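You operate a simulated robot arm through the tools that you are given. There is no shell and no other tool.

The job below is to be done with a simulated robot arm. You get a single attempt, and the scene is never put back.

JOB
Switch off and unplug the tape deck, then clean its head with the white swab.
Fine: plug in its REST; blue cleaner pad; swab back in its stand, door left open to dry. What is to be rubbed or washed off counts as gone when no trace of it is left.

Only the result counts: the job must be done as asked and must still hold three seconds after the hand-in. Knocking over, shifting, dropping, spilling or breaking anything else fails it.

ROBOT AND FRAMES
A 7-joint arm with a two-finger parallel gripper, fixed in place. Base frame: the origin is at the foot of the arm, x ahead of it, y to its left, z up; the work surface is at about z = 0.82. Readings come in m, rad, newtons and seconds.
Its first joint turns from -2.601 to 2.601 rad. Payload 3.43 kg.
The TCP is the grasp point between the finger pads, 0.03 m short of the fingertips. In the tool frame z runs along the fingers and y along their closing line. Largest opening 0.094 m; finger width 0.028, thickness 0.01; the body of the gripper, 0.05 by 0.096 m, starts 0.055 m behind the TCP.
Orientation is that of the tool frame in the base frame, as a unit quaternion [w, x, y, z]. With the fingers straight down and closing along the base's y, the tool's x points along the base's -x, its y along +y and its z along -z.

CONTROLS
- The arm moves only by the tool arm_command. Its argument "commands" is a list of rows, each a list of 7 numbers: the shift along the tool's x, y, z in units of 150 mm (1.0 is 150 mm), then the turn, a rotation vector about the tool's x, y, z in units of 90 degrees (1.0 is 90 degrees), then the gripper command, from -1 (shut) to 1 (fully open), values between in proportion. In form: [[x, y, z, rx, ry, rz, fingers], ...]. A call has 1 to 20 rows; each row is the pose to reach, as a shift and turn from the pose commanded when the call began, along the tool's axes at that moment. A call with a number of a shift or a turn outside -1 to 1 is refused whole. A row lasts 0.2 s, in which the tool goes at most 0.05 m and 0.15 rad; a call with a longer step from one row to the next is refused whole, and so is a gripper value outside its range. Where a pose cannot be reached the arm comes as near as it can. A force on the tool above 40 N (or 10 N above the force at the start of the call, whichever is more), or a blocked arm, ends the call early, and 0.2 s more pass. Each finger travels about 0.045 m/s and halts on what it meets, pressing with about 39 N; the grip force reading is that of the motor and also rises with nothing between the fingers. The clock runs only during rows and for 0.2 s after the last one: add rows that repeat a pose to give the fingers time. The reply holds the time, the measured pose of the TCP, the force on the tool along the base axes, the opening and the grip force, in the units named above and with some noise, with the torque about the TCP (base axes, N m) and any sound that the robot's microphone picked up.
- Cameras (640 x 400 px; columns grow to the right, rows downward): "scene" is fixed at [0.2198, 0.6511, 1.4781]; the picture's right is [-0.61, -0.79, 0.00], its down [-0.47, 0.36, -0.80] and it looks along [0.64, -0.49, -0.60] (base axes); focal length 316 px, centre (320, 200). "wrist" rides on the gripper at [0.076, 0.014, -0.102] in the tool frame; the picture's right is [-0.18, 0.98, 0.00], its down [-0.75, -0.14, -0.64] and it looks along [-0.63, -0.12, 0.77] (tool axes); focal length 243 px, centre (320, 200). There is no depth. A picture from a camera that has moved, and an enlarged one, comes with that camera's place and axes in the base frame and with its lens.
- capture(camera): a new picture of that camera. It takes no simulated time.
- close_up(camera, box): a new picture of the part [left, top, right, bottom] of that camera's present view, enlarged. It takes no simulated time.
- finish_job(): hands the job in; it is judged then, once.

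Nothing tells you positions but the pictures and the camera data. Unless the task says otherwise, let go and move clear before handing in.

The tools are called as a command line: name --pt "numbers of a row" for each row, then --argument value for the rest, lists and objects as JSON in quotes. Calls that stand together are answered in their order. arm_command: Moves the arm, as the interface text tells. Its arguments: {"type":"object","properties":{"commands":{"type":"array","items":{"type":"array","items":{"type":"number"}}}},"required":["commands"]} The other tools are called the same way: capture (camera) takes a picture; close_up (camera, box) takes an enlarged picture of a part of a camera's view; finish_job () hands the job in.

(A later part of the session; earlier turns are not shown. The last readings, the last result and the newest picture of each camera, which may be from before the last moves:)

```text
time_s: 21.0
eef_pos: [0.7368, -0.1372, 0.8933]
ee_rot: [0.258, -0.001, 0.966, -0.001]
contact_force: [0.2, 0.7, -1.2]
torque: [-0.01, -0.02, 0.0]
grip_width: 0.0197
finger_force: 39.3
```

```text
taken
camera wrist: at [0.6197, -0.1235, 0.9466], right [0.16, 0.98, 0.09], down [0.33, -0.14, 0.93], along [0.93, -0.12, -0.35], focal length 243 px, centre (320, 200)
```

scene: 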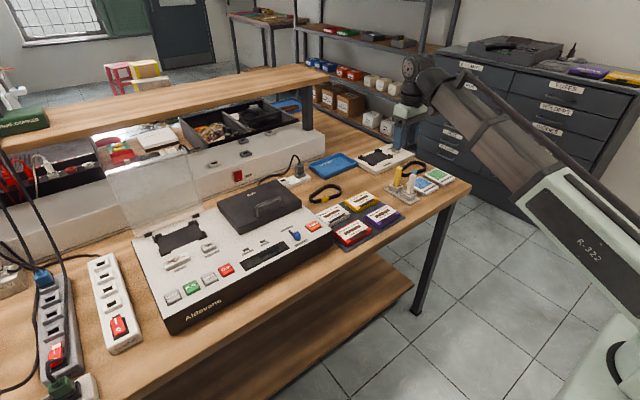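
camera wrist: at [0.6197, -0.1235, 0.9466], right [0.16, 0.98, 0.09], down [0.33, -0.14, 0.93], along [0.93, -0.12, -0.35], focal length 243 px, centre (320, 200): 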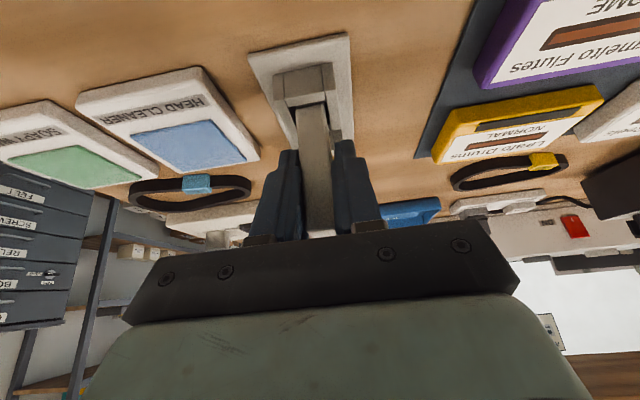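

Gripped at 20 mm. Lifting it straight up, and checking its tip.

arm_command --pt "-0.067 0 -0.115 0 0 0 -1" --pt "-0.167 0 -0.289 0 0 0 -1" --pt "-0.267 0 -0.462 0 0 0 -1" --pt "-0.333 0 -0.577 0 0 0 -1"

capture --camera "wrist"

close_up --camera "scene" --box '[370, 130, 450, 210]'

```text
time_s: 22.0
eef_pos: [0.7366, -0.137, 0.994]
ee_rot: [0.259, 0.0, 0.966, 0.0]
contact_force: [0.5, -0.3, -0.4]
torque: [-0.02, 0.02, 0.0]
grip_width: 0.0198
finger_force: 39.1
```

```text
taken
camera wrist: at [0.6182, -0.1229, 1.0469], right [0.16, 0.98, 0.09], down [0.33, -0.14, 0.93], along [0.93, -0.12, -0.35], focal length 243 px, centre (320, 200)
```

wrist: 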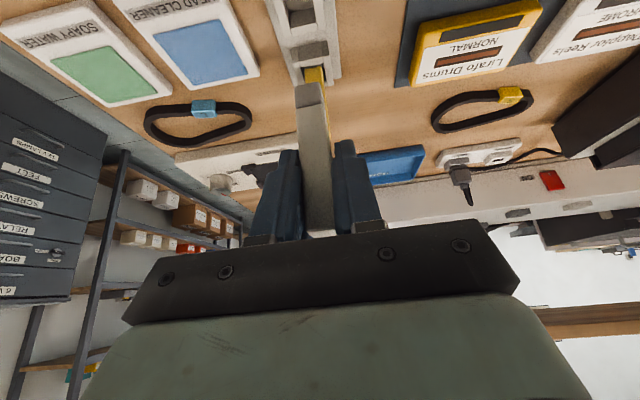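

```text
5.00 times, centred on (410, 170) of scene
camera zoom: at [0.2198, 0.6511, 1.4781], right [-0.61, -0.79, 0.0], down [-0.47, 0.36, -0.8], along [0.64, -0.49, -0.6], focal length 1580 px, centre (-130, 350)
```

zoom: 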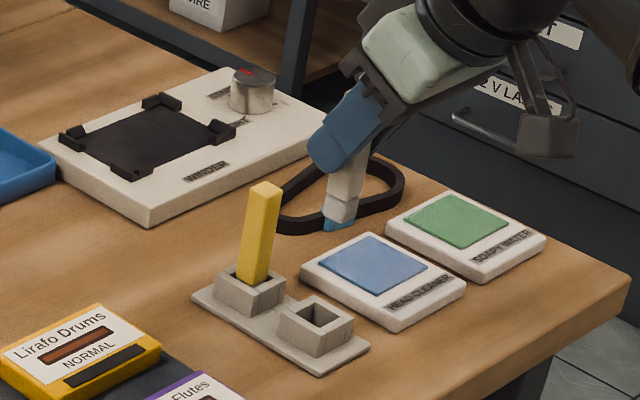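

close_up --camera "wrist" --box '[240, 40, 400, 240]'

close_up --camera "scene" --box '[420, 145, 460, 185]'

```text
2.00 times, centred on (320, 140) of wrist
camera zoom: at [0.6182, -0.1229, 1.0469], right [0.16, 0.98, 0.09], down [0.33, -0.14, 0.93], along [0.93, -0.12, -0.35], focal length 485 px, centre (320, 320)
```

zoom: 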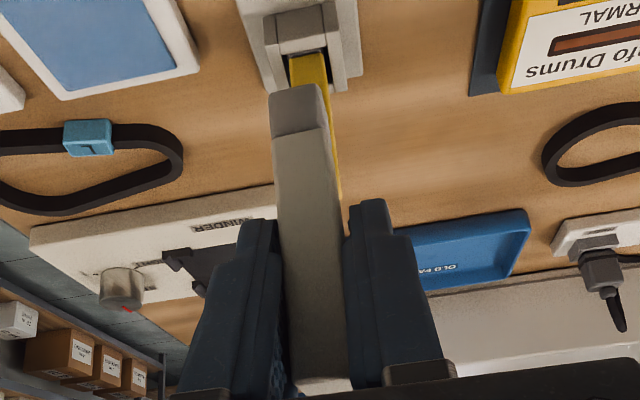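

```text
10.00 times, centred on (440, 165) of scene
camera zoom: at [0.2198, 0.6511, 1.4781], right [-0.61, -0.79, 0.0], down [-0.47, 0.36, -0.8], along [0.64, -0.49, -0.6], focal length 3161 px, centre (-880, 550)
```

zoom: 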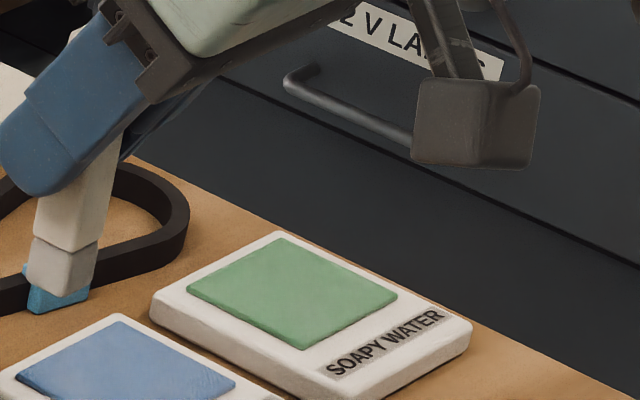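

The swab has a soft tip whose end is about 61 mm below the TCP. Now over to the blue HEAD CLEANER pad at about (0.761, -0.233).

arm_command --pt "-0.046 -0.211 0.027 0 0 0 -1" --pt "-0.092 -0.422 0.053 0 0 0 -1" --pt "-0.139 -0.633 0.08 0 0 0 -1" --pt "-0.056 -0.633 0.224 0 0 0 -1" --pt "0.027 -0.633 0.368 0 0 0 -1" --pt "0.094 -0.633 0.483 0 0 0 -1" --pt "0.094 -0.633 0.483 0 0 0 -1"

close_up --camera "wrist" --box '[220, 20, 420, 240]'

close_up --camera "scene" --box '[400, 140, 480, 210]'

```text
time_s: 23.6
eef_pos: [0.7599, -0.233, 0.9252]
ee_rot: [0.258, 0.0, 0.966, 0.0]
contact_force: [0.3, -0.6, -0.5]
torque: [0.02, 0.0, -0.01]
grip_width: 0.0196
finger_force: 38.7
```

```text
1.82 times, centred on (320, 130) of wrist
camera zoom: at [0.6413, -0.2177, 0.9768], right [0.16, 0.98, 0.09], down [0.33, -0.14, 0.93], along [0.93, -0.12, -0.35], focal length 441 px, centre (320, 327)
```

zoom: 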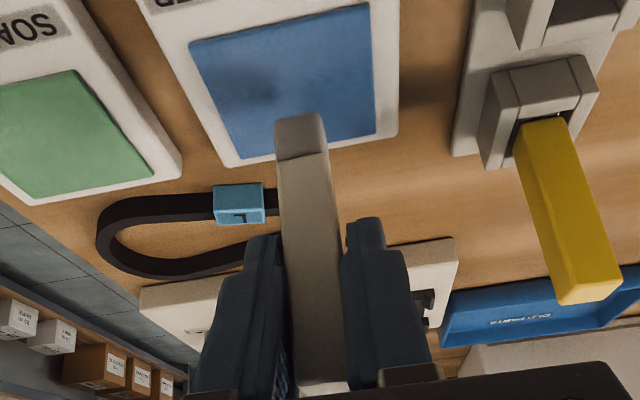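

```text
5.71 times, centred on (440, 175) of scene
camera zoom: at [0.2198, 0.6511, 1.4781], right [-0.61, -0.79, 0.0], down [-0.47, 0.36, -0.8], along [0.64, -0.49, -0.6], focal length 1806 px, centre (-366, 343)
```

zoom: 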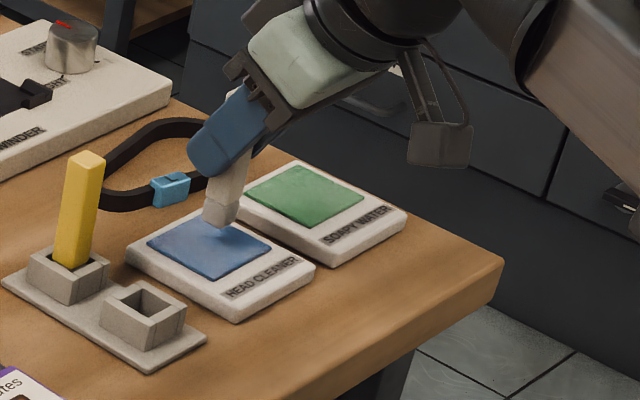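

The tip is centred over the blue pad. Lowering gently until it touches.

arm_command --pt "0.05 0 0.0866 0 0 0 -1" --pt "0.0733 0 0.127 0 0 0 -1" --pt "0.08 0 0.1386 0 0 0 -1" --pt "0.0867 0 0.15 0 0 0 -1" --pt "0.09 0 0.156 0 0 0 -1"

close_up --camera "wrist" --box '[220, 20, 420, 240]'

close_up --camera "scene" --box '[410, 150, 450, 190]'

```text
time_s: 24.8
eef_pos: [0.7589, -0.2317, 0.8997]
ee_rot: [0.26, 0.0, 0.966, -0.001]
contact_force: [2.1, -2.4, 32.4]
torque: [-0.04, -0.24, -0.03]
grip_width: 0.02
finger_force: 39.1
```

```text
1.82 times, centred on (320, 130) of wrist
camera zoom: at [0.6424, -0.2171, 0.9507], right [0.16, 0.98, 0.09], down [0.33, -0.14, 0.93], along [0.93, -0.12, -0.35], focal length 441 px, centre (320, 327)
```

zoom: 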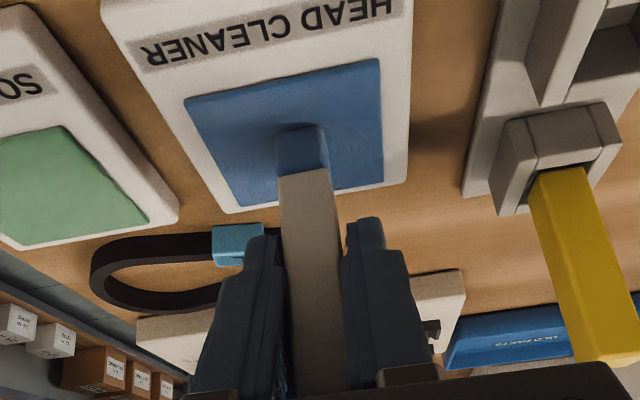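

```text
10.00 times, centred on (430, 170) of scene
camera zoom: at [0.2198, 0.6511, 1.4781], right [-0.61, -0.79, 0.0], down [-0.47, 0.36, -0.8], along [0.64, -0.49, -0.6], focal length 3161 px, centre (-780, 500)
```

zoom: 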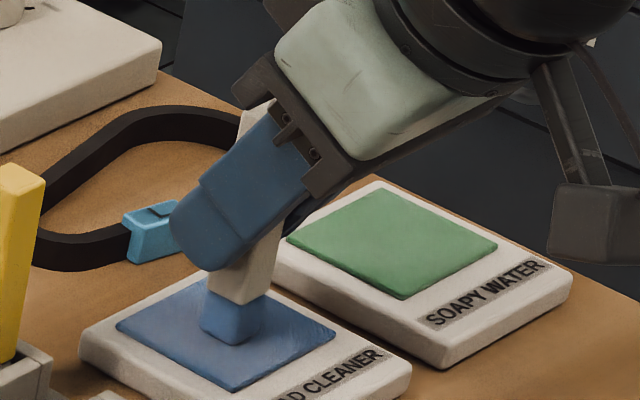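

The tip is now blue with cleaner. I'll lift off and carry it high toward the deck's head.

arm_command --pt "-0.067 0 -0.115 0 0 0 -1" --pt "-0.167 0 -0.289 0 0 0 -1" --pt "-0.267 0 -0.462 0 0 0 -1" --pt "-0.367 0 -0.635 0 0 0 -1" --pt "-0.467 0 -0.808 0 0 0 -1" --pt "-0.5 0.25 -0.866 0 0 0 -1" --pt "-0.55 0.5 -0.9 0 0 0 -1" --pt "-0.6 0.75 -0.95 0 0 0 -1" --pt "-0.6 1.0 -0.95 0 0 0 -1"

arm_command --pt "0 0.3 0 0 0 0 -1" --pt "0 0.6 0 0 0 0 -1" --pt "0 0.8 0 0 0 0 -1" --pt "0 1.0 0 0 0 0 -1"

arm_command --pt "0 0.3 0 0 0 0 -1" --pt "0 0.6 0 0 0 0 -1" --pt "0 0.8 0 0 0 0 -1" --pt "0 1.0 0 0 0 0 -1"

arm_command --pt "0 0.3 0 0 0 0 -1" --pt "0 0.6 0 0 0 0 -1" --pt "0 0.8 0 0 0 0 -1" --pt "0 1.0 0 0 0 0 -1"

capture --camera "wrist"

capture --camera "scene"

```text
time_s: 26.8
eef_pos: [0.7638, -0.0835, 1.068]
ee_rot: [0.259, 0.001, 0.966, 0.0]
contact_force: [1.0, -0.2, -1.3]
torque: [-0.02, 0.0, 0.01]
grip_width: 0.0197
finger_force: 38.8
```

```text
time_s: 27.8
eef_pos: [0.7675, 0.0666, 1.0685]
ee_rot: [0.259, 0.0, 0.966, 0.0]
contact_force: [0.2, 0.0, -0.6]
torque: [-0.01, 0.02, 0.0]
grip_width: 0.0198
finger_force: 39.0
```

```text
time_s: 28.8
eef_pos: [0.7647, 0.2183, 1.0674]
ee_rot: [0.259, 0.001, 0.966, 0.0]
contact_force: [-0.5, -0.1, -0.3]
torque: [-0.03, -0.02, 0.01]
grip_width: 0.0199
finger_force: 39.6
```

```text
time_s: 29.8
eef_pos: [0.7665, 0.3662, 1.0666]
ee_rot: [0.258, 0.0, 0.966, 0.0]
contact_force: [0.1, -0.3, 0.3]
torque: [0.02, 0.0, -0.02]
grip_width: 0.0197
finger_force: 39.1
```

```text
taken
camera wrist: at [0.6485, 0.3812, 1.1183], right [0.16, 0.98, 0.09], down [0.33, -0.14, 0.93], along [0.93, -0.12, -0.35], focal length 243 px, centre (320, 200)
```

wrist: 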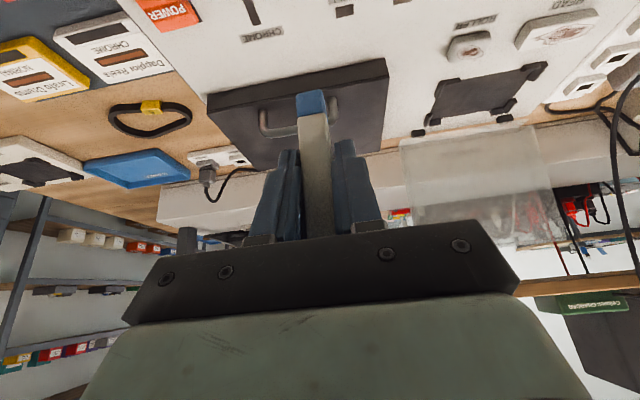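

```text
taken
```

scene: 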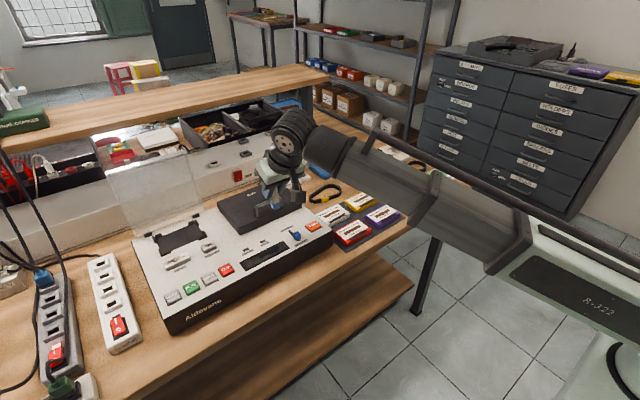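

The swab is carried safely over the deck. Continuing toward the head.

arm_command --pt "0 0.3 0 0 0 0 -1" --pt "0 0.6 0 0 0 0 -1" --pt "0 0.8 0 0 0 0 -1" --pt "0 1.0 0 0 0 0 -1"

capture --camera "wrist"

close_up --camera "wrist" --box '[300, 0, 500, 125]'

close_up --camera "scene" --box '[150, 230, 230, 285]'

```text
time_s: 30.8
eef_pos: [0.7663, 0.5181, 1.0662]
ee_rot: [0.258, 0.0, 0.966, 0.0]
contact_force: [-0.4, 0.0, -0.1]
torque: [0.06, 0.0, 0.03]
grip_width: 0.0198
finger_force: 39.1
```

```text
taken
camera wrist: at [0.6481, 0.5331, 1.118], right [0.16, 0.98, 0.09], down [0.33, -0.14, 0.93], along [0.93, -0.12, -0.35], focal length 243 px, centre (320, 200)
```

wrist: 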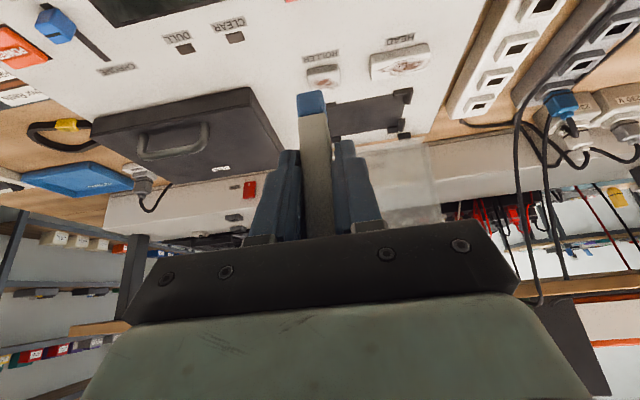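

```text
3.20 times, centred on (400, 62) of wrist
camera zoom: at [0.6481, 0.5331, 1.118], right [0.16, 0.98, 0.09], down [0.33, -0.14, 0.93], along [0.93, -0.12, -0.35], focal length 776 px, centre (64, 640)
```

zoom: 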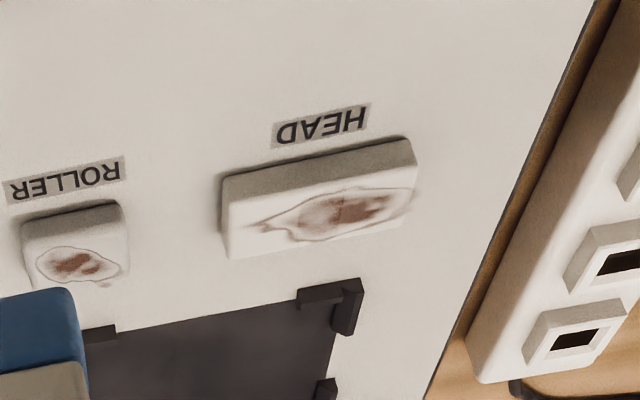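

```text
7.27 times, centred on (190, 258) of scene
camera zoom: at [0.2198, 0.6511, 1.4781], right [-0.61, -0.79, 0.0], down [-0.47, 0.36, -0.8], along [0.64, -0.49, -0.6], focal length 2299 px, centre (1266, -218)
```

zoom: 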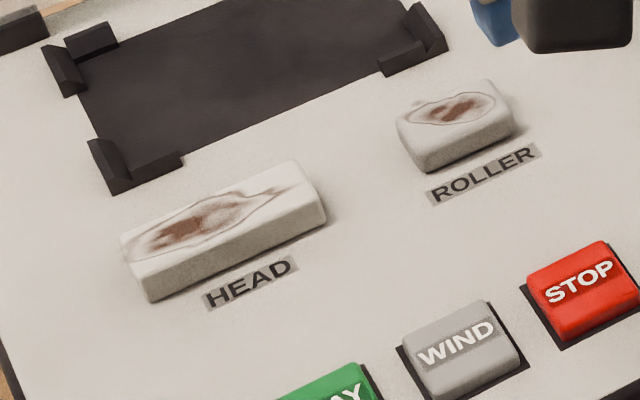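

close_up --camera "wrist" --box '[240, 40, 400, 240]'

close_up --camera "scene" --box '[180, 170, 280, 250]'

```text
2.00 times, centred on (320, 140) of wrist
camera zoom: at [0.6481, 0.5331, 1.118], right [0.16, 0.98, 0.09], down [0.33, -0.14, 0.93], along [0.93, -0.12, -0.35], focal length 485 px, centre (320, 320)
```

zoom: 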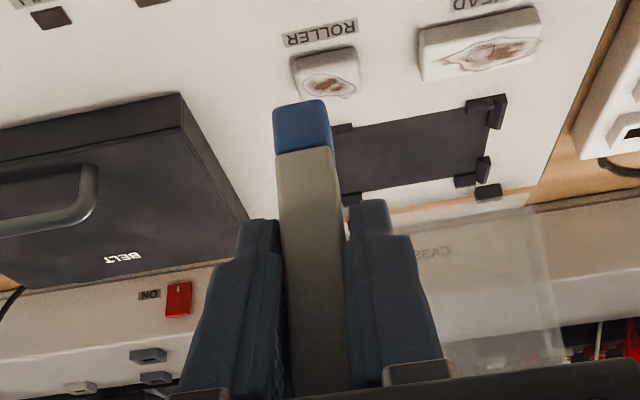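

```text
5.00 times, centred on (230, 210) of scene
camera zoom: at [0.2198, 0.6511, 1.4781], right [-0.61, -0.79, 0.0], down [-0.47, 0.36, -0.8], along [0.64, -0.49, -0.6], focal length 1580 px, centre (770, 150)
```

zoom: 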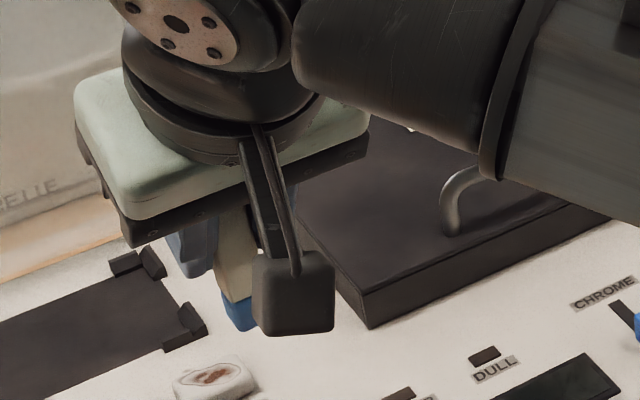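

The head's dirt is centred at about (0.8535, 0.608, 0.905) and spans y 0.58–0.635. The swab slid up about 5 mm in the grip, so its tip is now about 57 mm below the TCP. Hovering over the head.

arm_command --pt "-0.042 0.147 0.1 0 0 0 -1" --pt "-0.084 0.294 0.25 0 0 0 -1" --pt "-0.126 0.44 0.42 0 0 0 -1" --pt "-0.168 0.587 0.59 0 0 0 -1" --pt "-0.21 0.587 0.785 0 0 0 -1" --pt "-0.21 0.587 0.785 0 0 0 -1"

close_up --camera "wrist" --box '[240, 20, 400, 220]'

close_up --camera "scene" --box '[130, 200, 230, 280]'

```text
time_s: 32.2
eef_pos: [0.8548, 0.6085, 0.9813]
ee_rot: [0.259, 0.001, 0.966, 0.0]
contact_force: [0.1, 0.8, -0.4]
torque: [0.04, 0.01, -0.01]
grip_width: 0.0194
finger_force: 38.7
```

```text
2.00 times, centred on (320, 120) of wrist
camera zoom: at [0.7367, 0.6226, 1.0322], right [0.16, 0.98, 0.09], down [0.33, -0.14, 0.93], along [0.93, -0.12, -0.35], focal length 485 px, centre (320, 360)
```

zoom: 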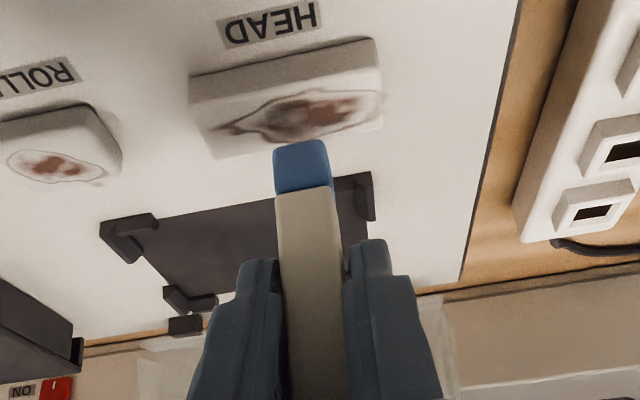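

```text
5.00 times, centred on (180, 240) of scene
camera zoom: at [0.2198, 0.6511, 1.4781], right [-0.61, -0.79, 0.0], down [-0.47, 0.36, -0.8], along [0.64, -0.49, -0.6], focal length 1580 px, centre (1020, 0)
```

zoom: 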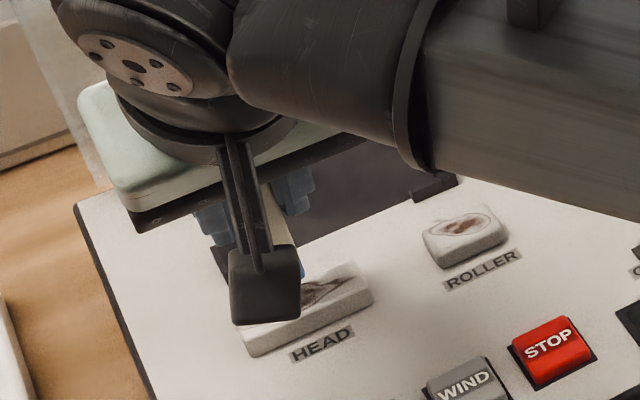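

Reach is fine and the tip is right above the dirt. Lowering to a light contact.

arm_command --pt "0.05 0 0.0866 0 0 0 -1" --pt "0.06 0 0.104 0 0 0 -1" --pt "0.0667 0 0.1155 0 0 0 -1" --pt "0.0717 0 0.124 0 0 0 -1"

close_up --camera "wrist" --box '[240, 20, 400, 220]'

```text
time_s: 33.2
eef_pos: [0.8528, 0.6051, 0.9592]
ee_rot: [0.26, -0.001, 0.966, 0.001]
contact_force: [2.0, 2.9, 33.0]
torque: [0.05, -0.18, 0.07]
grip_width: 0.0197
finger_force: 39.2
```

```text
2.00 times, centred on (320, 120) of wrist
camera zoom: at [0.7352, 0.6203, 1.0113], right [0.16, 0.98, 0.09], down [0.33, -0.14, 0.93], along [0.93, -0.12, -0.35], focal length 485 px, centre (320, 360)
```

zoom: 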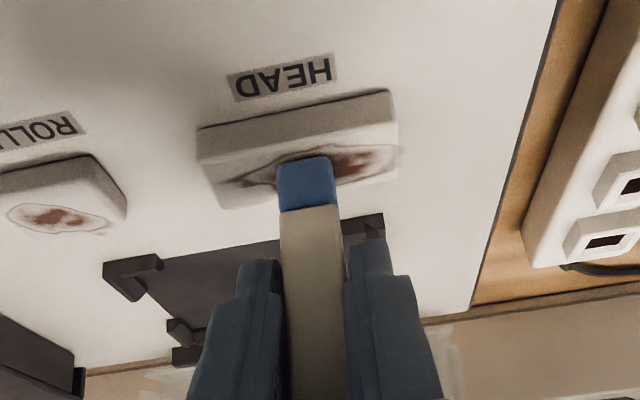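

Contact made, a bit firm. I'll ease off a millimetre and rub back and forth along the head.

arm_command --pt "-0.0033 0 -0.0058 0 0 0 -1" --pt "-0.0033 -0.06 -0.0058 0 0 0 -1" --pt "-0.0033 -0.12 -0.0058 0 0 0 -1" --pt "-0.0033 -0.175 -0.0058 0 0 0 -1" --pt "-0.0033 -0.12 -0.0058 0 0 0 -1" --pt "-0.0033 -0.06 -0.0058 0 0 0 -1" --pt "-0.0033 0 -0.0058 0 0 0 -1" --pt "-0.0033 0.06 -0.0058 0 0 0 -1" --pt "-0.0033 0.12 -0.0058 0 0 0 -1" --pt "-0.0033 0.187 -0.0058 0 0 0 -1" --pt "-0.0033 0.12 -0.0058 0 0 0 -1" --pt "-0.0033 0.06 -0.0058 0 0 0 -1" --pt "-0.0033 0 -0.0058 0 0 0 -1"

close_up --camera "wrist" --box '[240, 20, 400, 220]'

```text
time_s: 36.0
eef_pos: [0.8521, 0.6058, 0.96]
ee_rot: [0.259, -0.001, 0.966, 0.0]
contact_force: [-0.6, -0.1, -0.4]
torque: [-0.02, 0.02, -0.01]
grip_width: 0.0199
finger_force: 39.0
```

```text
2.00 times, centred on (320, 120) of wrist
camera zoom: at [0.7347, 0.6204, 1.0113], right [0.16, 0.98, 0.09], down [0.33, -0.14, 0.93], along [0.93, -0.12, -0.35], focal length 485 px, centre (320, 360)
```

zoom: 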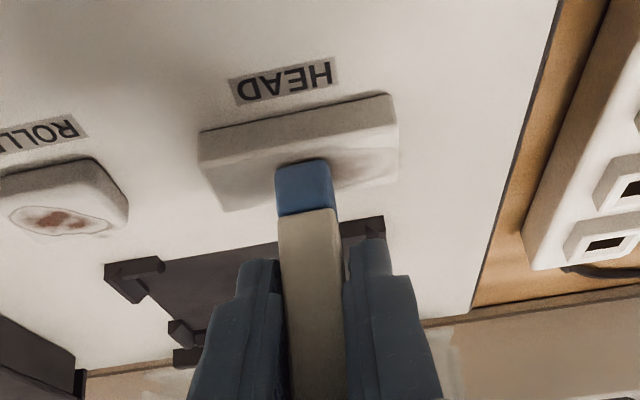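

Most of the dirt is gone, with faint grey left and contact now lost. I'll press slightly lower and make more passes, also offset in x.

arm_command --pt "0.005 0 0.0087 0 0 0 -1" --pt "0.005 -0.06 0.0087 0 0 0 -1" --pt "0.005 -0.12 0.0087 0 0 0 -1" --pt "0.005 -0.175 0.0087 0 0 0 -1" --pt "0.0223 -0.175 -0.0013 0 0 0 -1" --pt "0.0223 -0.12 -0.0013 0 0 0 -1" --pt "0.0223 -0.06 -0.0013 0 0 0 -1" --pt "0.0223 0 -0.0013 0 0 0 -1" --pt "0.0223 0.06 -0.0013 0 0 0 -1" --pt "0.0223 0.12 -0.0013 0 0 0 -1" --pt "0.0223 0.19 -0.0013 0 0 0 -1" --pt "-0.0123 0.19 0.0187 0 0 0 -1" --pt "-0.0123 0.12 0.0187 0 0 0 -1" --pt "-0.0123 0.06 0.0187 0 0 0 -1" --pt "-0.0123 0 0.0187 0 0 0 -1" --pt "-0.0123 -0.06 0.0187 0 0 0 -1" --pt "-0.0123 -0.12 0.0187 0 0 0 -1" --pt "-0.0123 -0.175 0.0187 0 0 0 -1"

close_up --camera "wrist" --box '[240, 20, 400, 220]'

```text
time_s: 39.8
eef_pos: [0.8536, 0.5774, 0.9578]
ee_rot: [0.259, 0.0, 0.966, 0.0]
contact_force: [0.3, 3.3, 13.4]
torque: [0.15, -0.03, 0.03]
grip_width: 0.0197
finger_force: 39.2
```

```text
2.00 times, centred on (320, 120) of wrist
camera zoom: at [0.7371, 0.5929, 1.01], right [0.16, 0.98, 0.09], down [0.33, -0.14, 0.93], along [0.93, -0.12, -0.35], focal length 485 px, centre (320, 360)
```

zoom: 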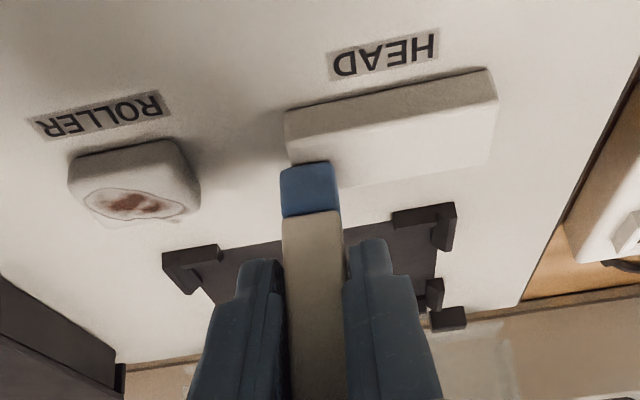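

The head looks clean. One more pass for safety, then lift and inspect closely.

arm_command --pt "0 0.05 0 0 0 0 -1" --pt "0 0.11 0 0 0 0 -1" --pt "0 0.17 0 0 0 0 -1" --pt "0 0.23 0 0 0 0 -1" --pt "0 0.29 0 0 0 0 -1" --pt "0 0.34 0 0 0 0 -1" --pt "0 0.38 0 0 0 0 -1" --pt "0.0173 0.38 -0.01 0 0 0 -1" --pt "0.0173 0.3 -0.01 0 0 0 -1" --pt "0.0173 0.22 -0.01 0 0 0 -1" --pt "0.0173 0.14 -0.01 0 0 0 -1" --pt "0.0173 0.07 -0.01 0 0 0 -1" --pt "0.0173 0 -0.01 0 0 0 -1" --pt "-0.04 0 -0.115 0 0 0 -1" --pt "-0.14 0 -0.289 0 0 0 -1" --pt "-0.24 0 -0.462 0 0 0 -1" --pt "-0.34 0 -0.635 0 0 0 -1"

capture --camera "wrist"

close_up --camera "wrist" --box '[240, 0, 440, 125]'

close_up --camera "scene" --box '[150, 230, 230, 285]'

```text
time_s: 43.4
eef_pos: [0.8525, 0.5783, 1.0659]
ee_rot: [0.258, 0.0, 0.966, 0.0]
contact_force: [0.3, 0.0, 0.7]
torque: [0.01, -0.02, -0.01]
grip_width: 0.0196
finger_force: 38.5
```

```text
taken
camera wrist: at [0.7342, 0.5941, 1.117], right [0.16, 0.98, 0.09], down [0.33, -0.14, 0.93], along [0.93, -0.12, -0.35], focal length 243 px, centre (320, 200)
```

wrist: 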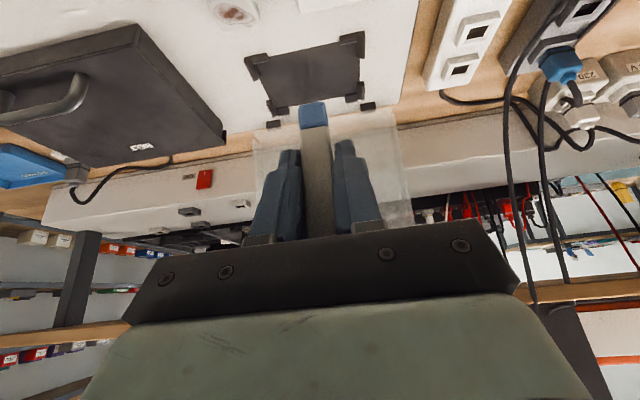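

```text
3.20 times, centred on (340, 62) of wrist
camera zoom: at [0.7342, 0.5941, 1.117], right [0.16, 0.98, 0.09], down [0.33, -0.14, 0.93], along [0.93, -0.12, -0.35], focal length 776 px, centre (256, 640)
```

zoom: 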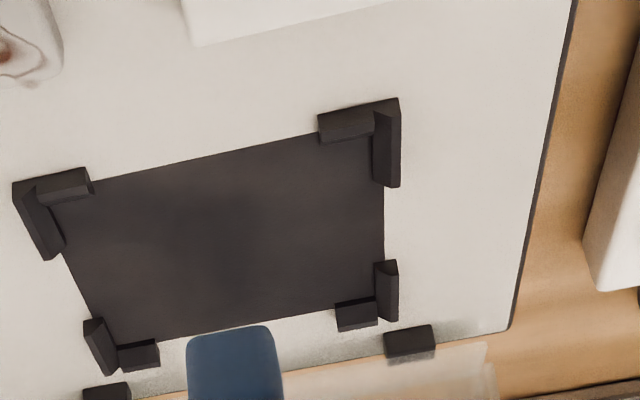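

```text
7.27 times, centred on (190, 258) of scene
camera zoom: at [0.2198, 0.6511, 1.4781], right [-0.61, -0.79, 0.0], down [-0.47, 0.36, -0.8], along [0.64, -0.49, -0.6], focal length 2299 px, centre (1266, -218)
```

zoom: 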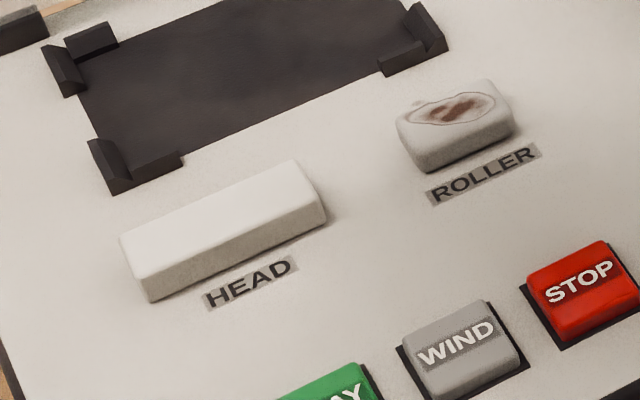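

The head is clean in the scene view. I'll back off in x to confirm with the wrist camera before leaving.

arm_command --pt "0.166 0 -0.096 0 0 0 -1" --pt "0.332 0 -0.191 0 0 0 -1" --pt "0.497 0 -0.287 0 0 0 -1"

close_up --camera "wrist" --box '[240, 0, 440, 125]'

close_up --camera "wrist" --box '[240, 40, 400, 240]'

```text
time_s: 44.2
eef_pos: [0.7637, 0.5794, 1.0643]
ee_rot: [0.258, -0.001, 0.966, 0.0]
contact_force: [0.3, -0.1, 0.3]
torque: [-0.01, -0.02, 0.0]
grip_width: 0.0195
finger_force: 39.1
```

```text
3.20 times, centred on (340, 62) of wrist
camera zoom: at [0.6468, 0.5941, 1.1173], right [0.16, 0.98, 0.09], down [0.33, -0.14, 0.93], along [0.93, -0.12, -0.35], focal length 776 px, centre (256, 640)
```

zoom: 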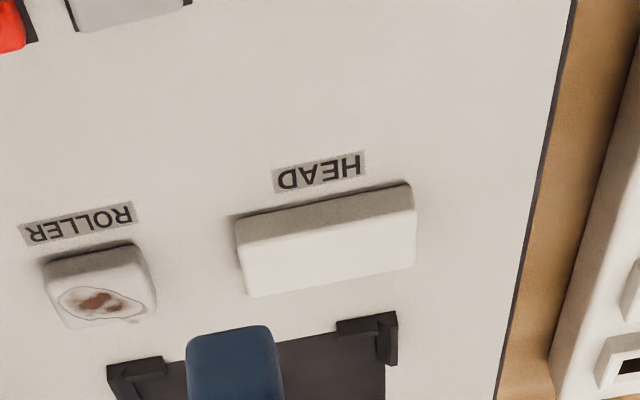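

```text
2.00 times, centred on (320, 140) of wrist
camera zoom: at [0.6468, 0.5941, 1.1173], right [0.16, 0.98, 0.09], down [0.33, -0.14, 0.93], along [0.93, -0.12, -0.35], focal length 485 px, centre (320, 320)
```

zoom: 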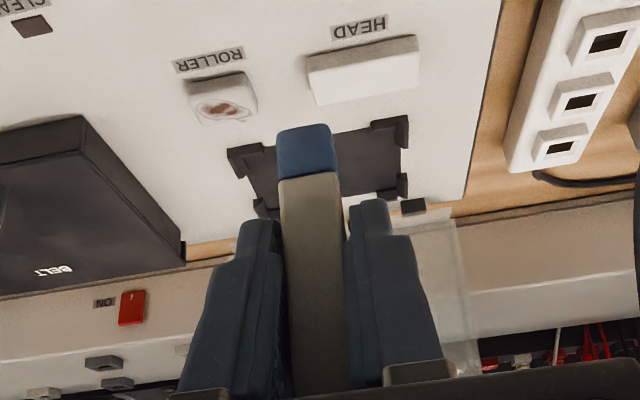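

The head has no trace left. The swab has slid about 15 mm up in the grip in total, so its tip is now about 45 mm below the TCP, which I'll allow for. Carrying it back to the stand.

arm_command --pt "0 -0.25 0 0 0 0 -1" --pt "0 -0.5 0 0 0 0 -1" --pt "0 -0.75 0 0 0 0 -1" --pt "0 -1.0 0 0 0 0 -1"

arm_command --pt "0 -0.25 0 0 0 0 -1" --pt "0 -0.5 0 0 0 0 -1" --pt "0 -0.75 0 0 0 0 -1" --pt "0 -1.0 0 0 0 0 -1"

arm_command --pt "0 -0.25 0 0 0 0 -1" --pt "0 -0.5 0 0 0 0 -1" --pt "0 -0.75 0 0 0 0 -1" --pt "0 -1.0 0 0 0 0 -1"

arm_command --pt "0 -0.25 0 0 0 0 -1" --pt "0 -0.5 0 0 0 0 -1" --pt "0 -0.75 0 0 0 0 -1" --pt "0 -1.0 0 0 0 0 -1"

arm_command --pt "0.05 -0.25 -0.03 0 0 0 -1" --pt "0.1 -0.5 -0.06 0 0 0 -1" --pt "0.154 -0.78 -0.089 0 0 0 -1" --pt "0.154 -0.78 -0.089 0 0 0 -1"

capture --camera "wrist"

close_up --camera "scene" --box '[370, 120, 450, 210]'

```text
time_s: 45.2
eef_pos: [0.7646, 0.4293, 1.0644]
ee_rot: [0.258, -0.001, 0.966, 0.0]
contact_force: [0.2, 0.5, -1.0]
torque: [-0.01, -0.01, 0.03]
grip_width: 0.0197
finger_force: 39.0
```

```text
time_s: 46.2
eef_pos: [0.7646, 0.2801, 1.067]
ee_rot: [0.259, 0.0, 0.966, 0.0]
contact_force: [0.4, 0.7, -0.2]
torque: [0.0, 0.01, -0.03]
grip_width: 0.0197
finger_force: 38.5
```

```text
time_s: 47.2
eef_pos: [0.7669, 0.1292, 1.0668]
ee_rot: [0.259, 0.0, 0.966, 0.0]
contact_force: [0.3, 0.5, -0.6]
torque: [0.01, -0.02, 0.01]
grip_width: 0.0197
finger_force: 39.3
```

```text
time_s: 48.2
eef_pos: [0.7669, -0.0201, 1.0673]
ee_rot: [0.26, 0.0, 0.966, -0.001]
contact_force: [0.4, 0.2, -0.4]
torque: [0.02, 0.03, -0.03]
grip_width: 0.0196
finger_force: 39.3
```

```text
time_s: 49.2
eef_pos: [0.7398, -0.1391, 1.0651]
ee_rot: [0.258, -0.001, 0.966, 0.0]
contact_force: [-1.1, 0.2, -0.1]
torque: [-0.01, 0.0, -0.01]
grip_width: 0.0194
finger_force: 38.9
```

```text
taken
camera wrist: at [0.6227, -0.1242, 1.1182], right [0.16, 0.98, 0.09], down [0.33, -0.14, 0.93], along [0.93, -0.12, -0.35], focal length 243 px, centre (320, 200)
```

wrist: 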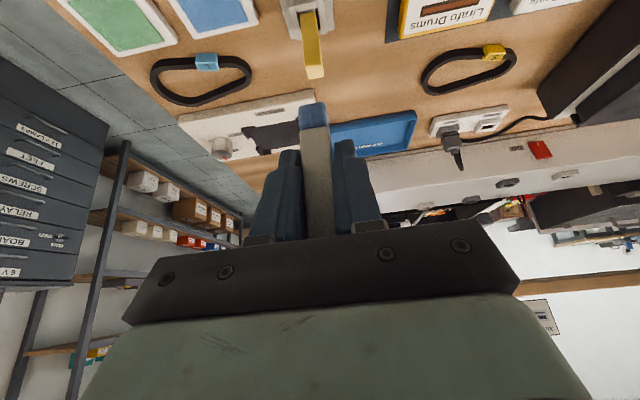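

```text
4.44 times, centred on (410, 165) of scene
camera zoom: at [0.2198, 0.6511, 1.4781], right [-0.61, -0.79, 0.0], down [-0.47, 0.36, -0.8], along [0.64, -0.49, -0.6], focal length 1405 px, centre (-80, 356)
```

zoom: 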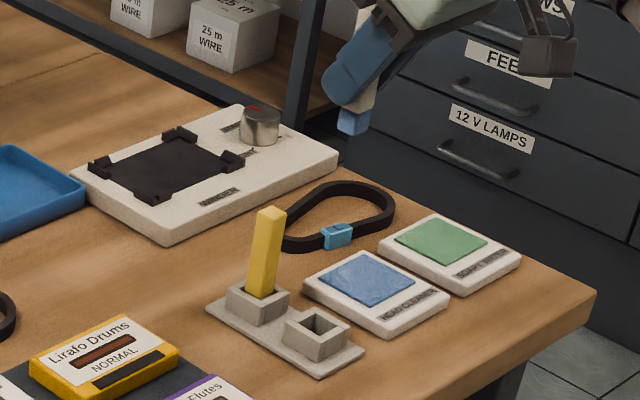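

Over the stand; lowering to just above the empty socket to check alignment.

arm_command --pt "0.13 0.007 0.2 0 0 0 -1" --pt "0.26 0.007 0.42 0 0 0 -1" --pt "0.38 0.007 0.63 0 0 0 -1" --pt "0.498 0.007 0.829 0 0 0 -1" --pt "0.498 0.007 0.829 0 0 0 -1"

close_up --camera "wrist" --box '[240, 20, 400, 220]'

close_up --camera "scene" --box '[390, 160, 430, 210]'

```text
time_s: 50.4
eef_pos: [0.7365, -0.1363, 0.9206]
ee_rot: [0.258, 0.0, 0.966, 0.0]
contact_force: [-0.2, 0.1, 0.2]
torque: [0.0, 0.02, -0.02]
grip_width: 0.0196
finger_force: 39.4
```

```text
2.00 times, centred on (320, 120) of wrist
camera zoom: at [0.619, -0.1214, 0.972], right [0.16, 0.98, 0.09], down [0.33, -0.14, 0.93], along [0.93, -0.12, -0.35], focal length 485 px, centre (320, 360)
```

zoom: 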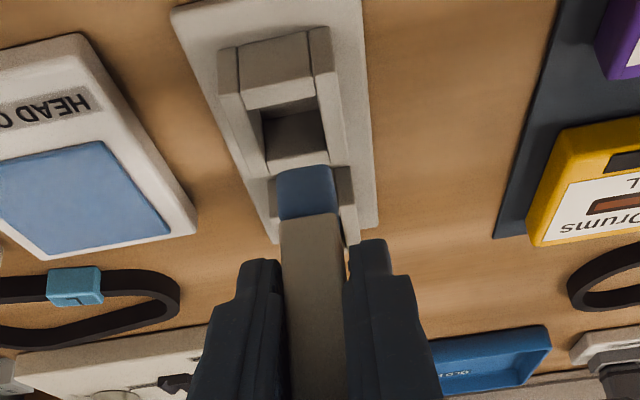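

```text
8.00 times, centred on (410, 185) of scene
camera zoom: at [0.2198, 0.6511, 1.4781], right [-0.61, -0.79, 0.0], down [-0.47, 0.36, -0.8], along [0.64, -0.49, -0.6], focal length 2528 px, centre (-400, 320)
```

zoom: 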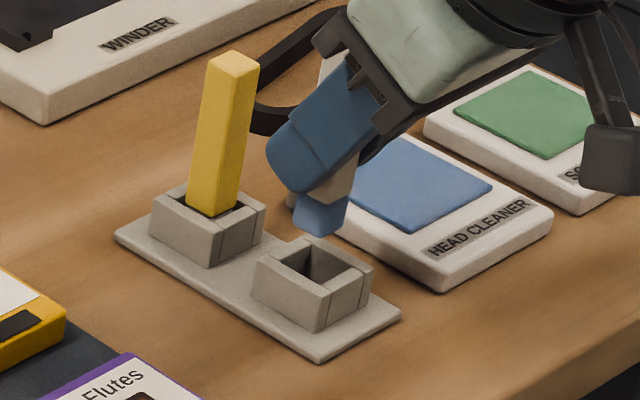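

close_up --camera "wrist" --box '[280, 20, 350, 130]'

close_up --camera "scene" --box '[418, 184, 442, 204]'

```text
3.64 times, centred on (315, 75) of wrist
camera zoom: at [0.619, -0.1214, 0.972], right [0.16, 0.98, 0.09], down [0.33, -0.14, 0.93], along [0.93, -0.12, -0.35], focal length 882 px, centre (338, 654)
```

zoom: 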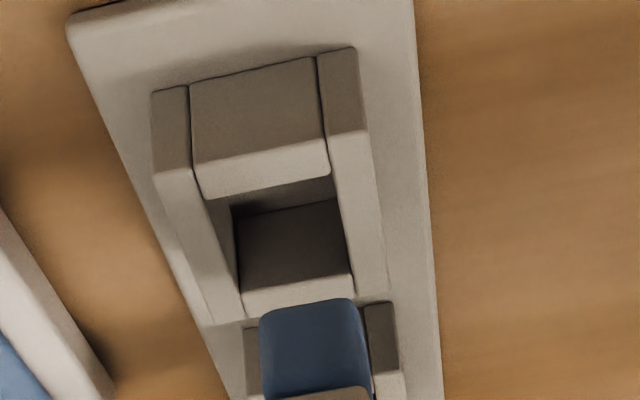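

```text
16.00 times, centred on (430, 194) of scene
camera zoom: at [0.2198, 0.6511, 1.4781], right [-0.61, -0.79, 0.0], down [-0.47, 0.36, -0.8], along [0.64, -0.49, -0.6], focal length 5057 px, centre (-1440, 296)
```

zoom: 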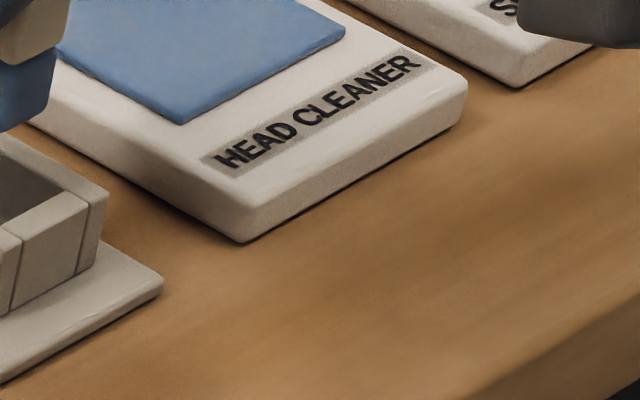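

close_up --camera "scene" --box '[392, 165, 440, 205]'

capture --camera "wrist"

```text
10.00 times, centred on (416, 185) of scene
camera zoom: at [0.2198, 0.6511, 1.4781], right [-0.61, -0.79, 0.0], down [-0.47, 0.36, -0.8], along [0.64, -0.49, -0.6], focal length 3161 px, centre (-640, 350)
```

zoom: 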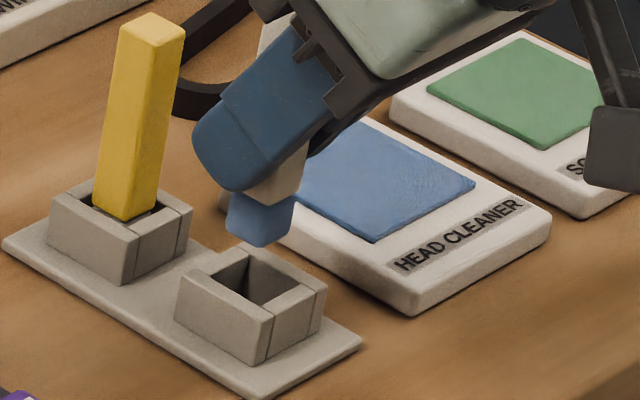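

```text
taken
camera wrist: at [0.619, -0.1214, 0.972], right [0.16, 0.98, 0.09], down [0.33, -0.14, 0.93], along [0.93, -0.12, -0.35], focal length 243 px, centre (320, 200)
```

wrist: 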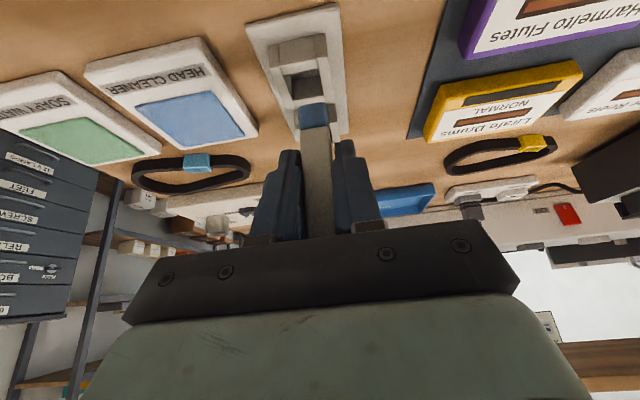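

The swab is slightly yawed (about 10°) in the grip and its tip appears a few millimetres off the socket centre in y. I'll turn the tool to square it with the socket and shift, then check again.

arm_command --pt "0.004 -0.013 -0.002 0.028 0 0.048 -1" --pt "0.0087 -0.0267 -0.005 0.0556 0 0.0962 -1" --pt "0.0087 -0.0267 -0.005 0.0556 0 0.0962 -1"

close_up --camera "wrist" --box '[280, 20, 350, 130]'

close_up --camera "scene" --box '[392, 165, 440, 205]'

```text
time_s: 51.2
eef_pos: [0.7345, -0.1404, 0.9206]
ee_rot: [0.258, 0.085, 0.962, -0.022]
contact_force: [0.3, -0.7, -0.3]
torque: [0.04, 0.0, 0.03]
grip_width: 0.0196
finger_force: 39.0
```

```text
3.64 times, centred on (315, 75) of wrist
camera zoom: at [0.6219, -0.1055, 0.9726], right [0.33, 0.94, 0.09], down [0.3, -0.2, 0.93], along [0.89, -0.28, -0.35], focal length 882 px, centre (338, 654)
```

zoom: 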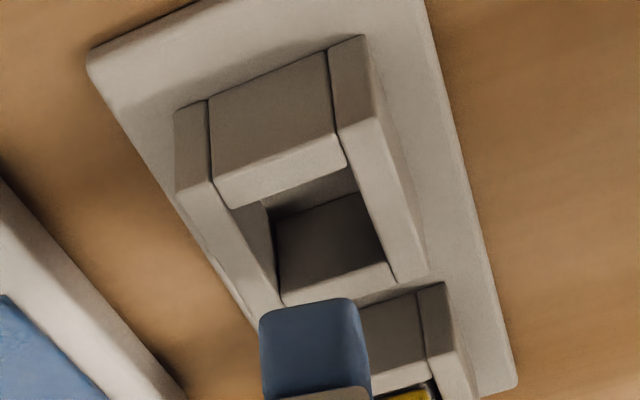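

```text
10.00 times, centred on (416, 185) of scene
camera zoom: at [0.2198, 0.6511, 1.4781], right [-0.61, -0.79, 0.0], down [-0.47, 0.36, -0.8], along [0.64, -0.49, -0.6], focal length 3161 px, centre (-640, 350)
```

zoom: 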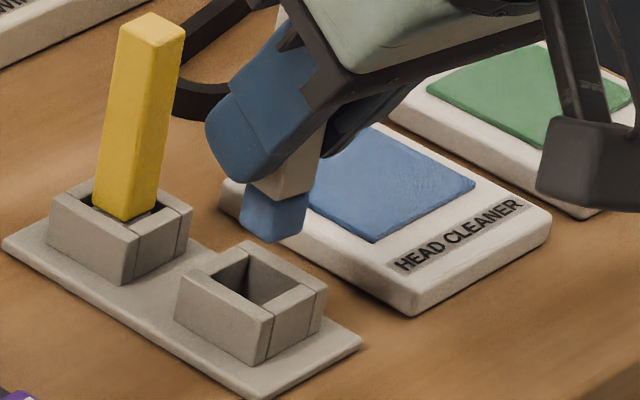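

close_up --camera "scene" --box '[406, 178, 430, 204]'

close_up --camera "wrist" --box '[240, 40, 400, 240]'

```text
15.38 times, centred on (418, 191) of scene
camera zoom: at [0.2198, 0.6511, 1.4781], right [-0.61, -0.79, 0.0], down [-0.47, 0.36, -0.8], along [0.64, -0.49, -0.6], focal length 4863 px, centre (-1188, 338)
```

zoom: 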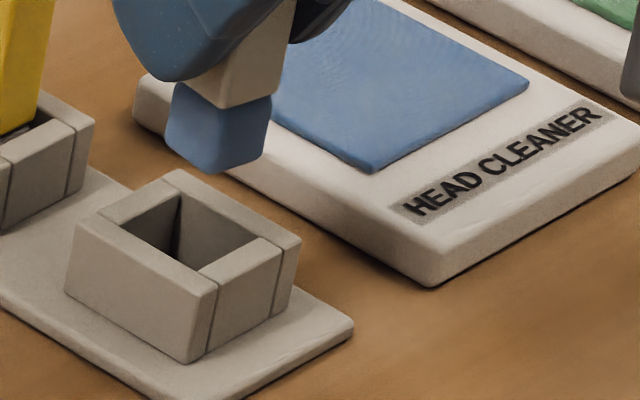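

```text
2.00 times, centred on (320, 140) of wrist
camera zoom: at [0.6219, -0.1055, 0.9726], right [0.33, 0.94, 0.09], down [0.3, -0.2, 0.93], along [0.89, -0.28, -0.35], focal length 485 px, centre (320, 320)
```

zoom: 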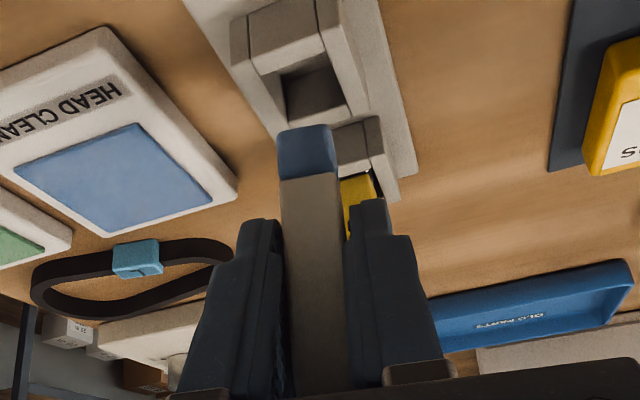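

The evidence now says the swab was already nearly square in the grip, so I'll turn back. The socket centre is about (0.743, -0.140), rim at z ≈ 0.84, and I'll keep most of the y correction.

arm_command --pt "0 0.003 0 -0.028 0 -0.048 -1" --pt "0 0.0053 0 -0.0556 0 -0.0962 -1" --pt "0 0.0053 0 -0.0556 0 -0.0962 -1"

arm_command --pt "0.03 0 0.052 0 0 0 -1" --pt "0.057 0 0.098 0 0 0 -1" --pt "0.057 0 0.098 0 0 0 -1"

close_up --camera "wrist" --box '[280, 20, 350, 130]'

close_up --camera "scene" --box '[406, 178, 430, 204]'

```text
time_s: 52.0
eef_pos: [0.7355, -0.1402, 0.9207]
ee_rot: [0.258, -0.001, 0.966, 0.001]
contact_force: [0.7, 0.5, 0.2]
torque: [-0.01, -0.03, -0.01]
grip_width: 0.0196
finger_force: 38.5
```

```text
time_s: 52.8
eef_pos: [0.7356, -0.1408, 0.904]
ee_rot: [0.258, -0.001, 0.966, 0.0]
contact_force: [-0.3, 0.3, -0.6]
torque: [-0.02, -0.01, 0.0]
grip_width: 0.0196
finger_force: 39.2
```

```text
3.64 times, centred on (315, 75) of wrist
camera zoom: at [0.6181, -0.1255, 0.9554], right [0.16, 0.98, 0.09], down [0.33, -0.14, 0.93], along [0.93, -0.12, -0.35], focal length 882 px, centre (338, 654)
```

zoom: 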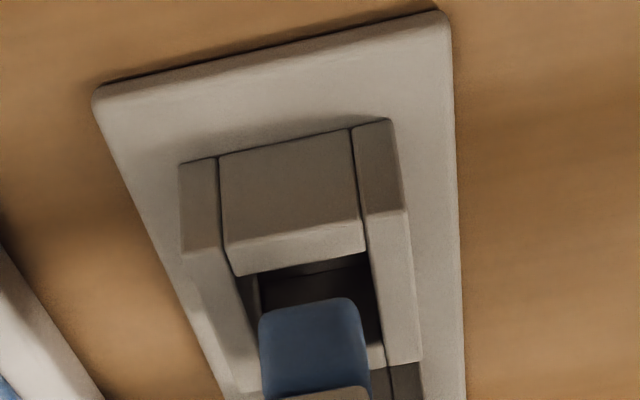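

```text
15.38 times, centred on (418, 191) of scene
camera zoom: at [0.2198, 0.6511, 1.4781], right [-0.61, -0.79, 0.0], down [-0.47, 0.36, -0.8], along [0.64, -0.49, -0.6], focal length 4863 px, centre (-1188, 338)
```

zoom: 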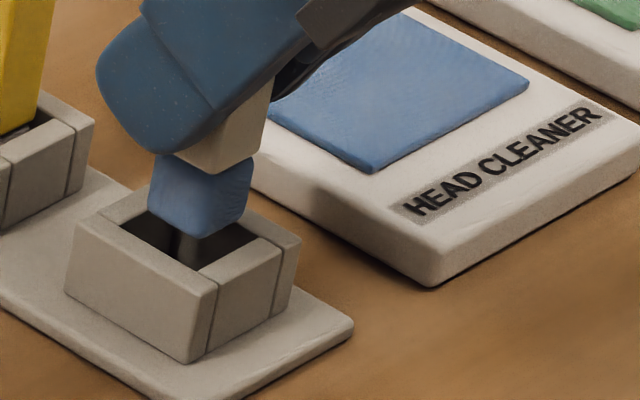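

The tip is centred over the socket in both views. Lowering it in.

arm_command --pt "0.0167 0 0.0289 0 0 0 -1" --pt "0.0333 0 0.0577 0 0 0 -1" --pt "0.05 0 0.0866 0 0 0 -1" --pt "0.0667 0 0.1155 0 0 0 -1" --pt "0.08 0 0.1386 0 0 0 -1" --pt "0.08 0 0.1386 0 0 0 -1"

close_up --camera "wrist" --box '[240, 20, 400, 220]'

close_up --camera "scene" --box '[392, 165, 440, 205]'

```text
time_s: 54.2
eef_pos: [0.735, -0.1401, 0.8812]
ee_rot: [0.259, -0.001, 0.966, 0.0]
contact_force: [-0.4, -0.1, 5.0]
torque: [-0.01, -0.02, 0.0]
grip_width: 0.0195
finger_force: 38.9
```

```text
2.00 times, centred on (320, 120) of wrist
camera zoom: at [0.6179, -0.1252, 0.9318], right [0.16, 0.98, 0.09], down [0.33, -0.14, 0.93], along [0.93, -0.12, -0.35], focal length 485 px, centre (320, 360)
```

zoom: 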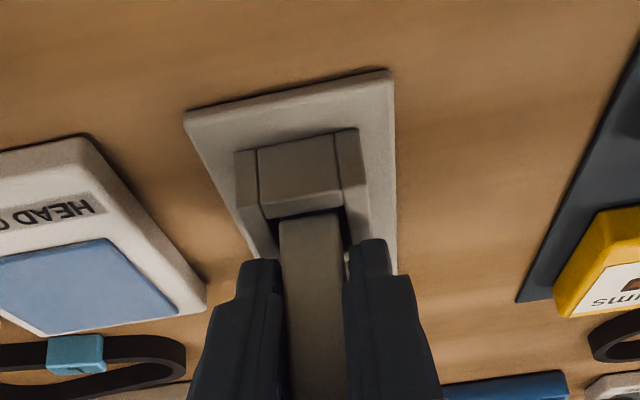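

```text
10.00 times, centred on (416, 185) of scene
camera zoom: at [0.2198, 0.6511, 1.4781], right [-0.61, -0.79, 0.0], down [-0.47, 0.36, -0.8], along [0.64, -0.49, -0.6], focal length 3161 px, centre (-640, 350)
```

zoom: 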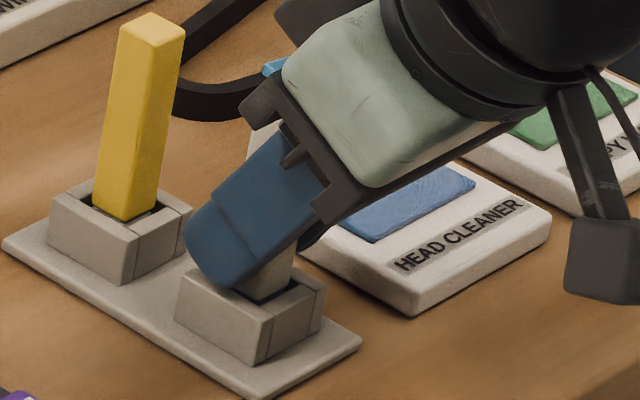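

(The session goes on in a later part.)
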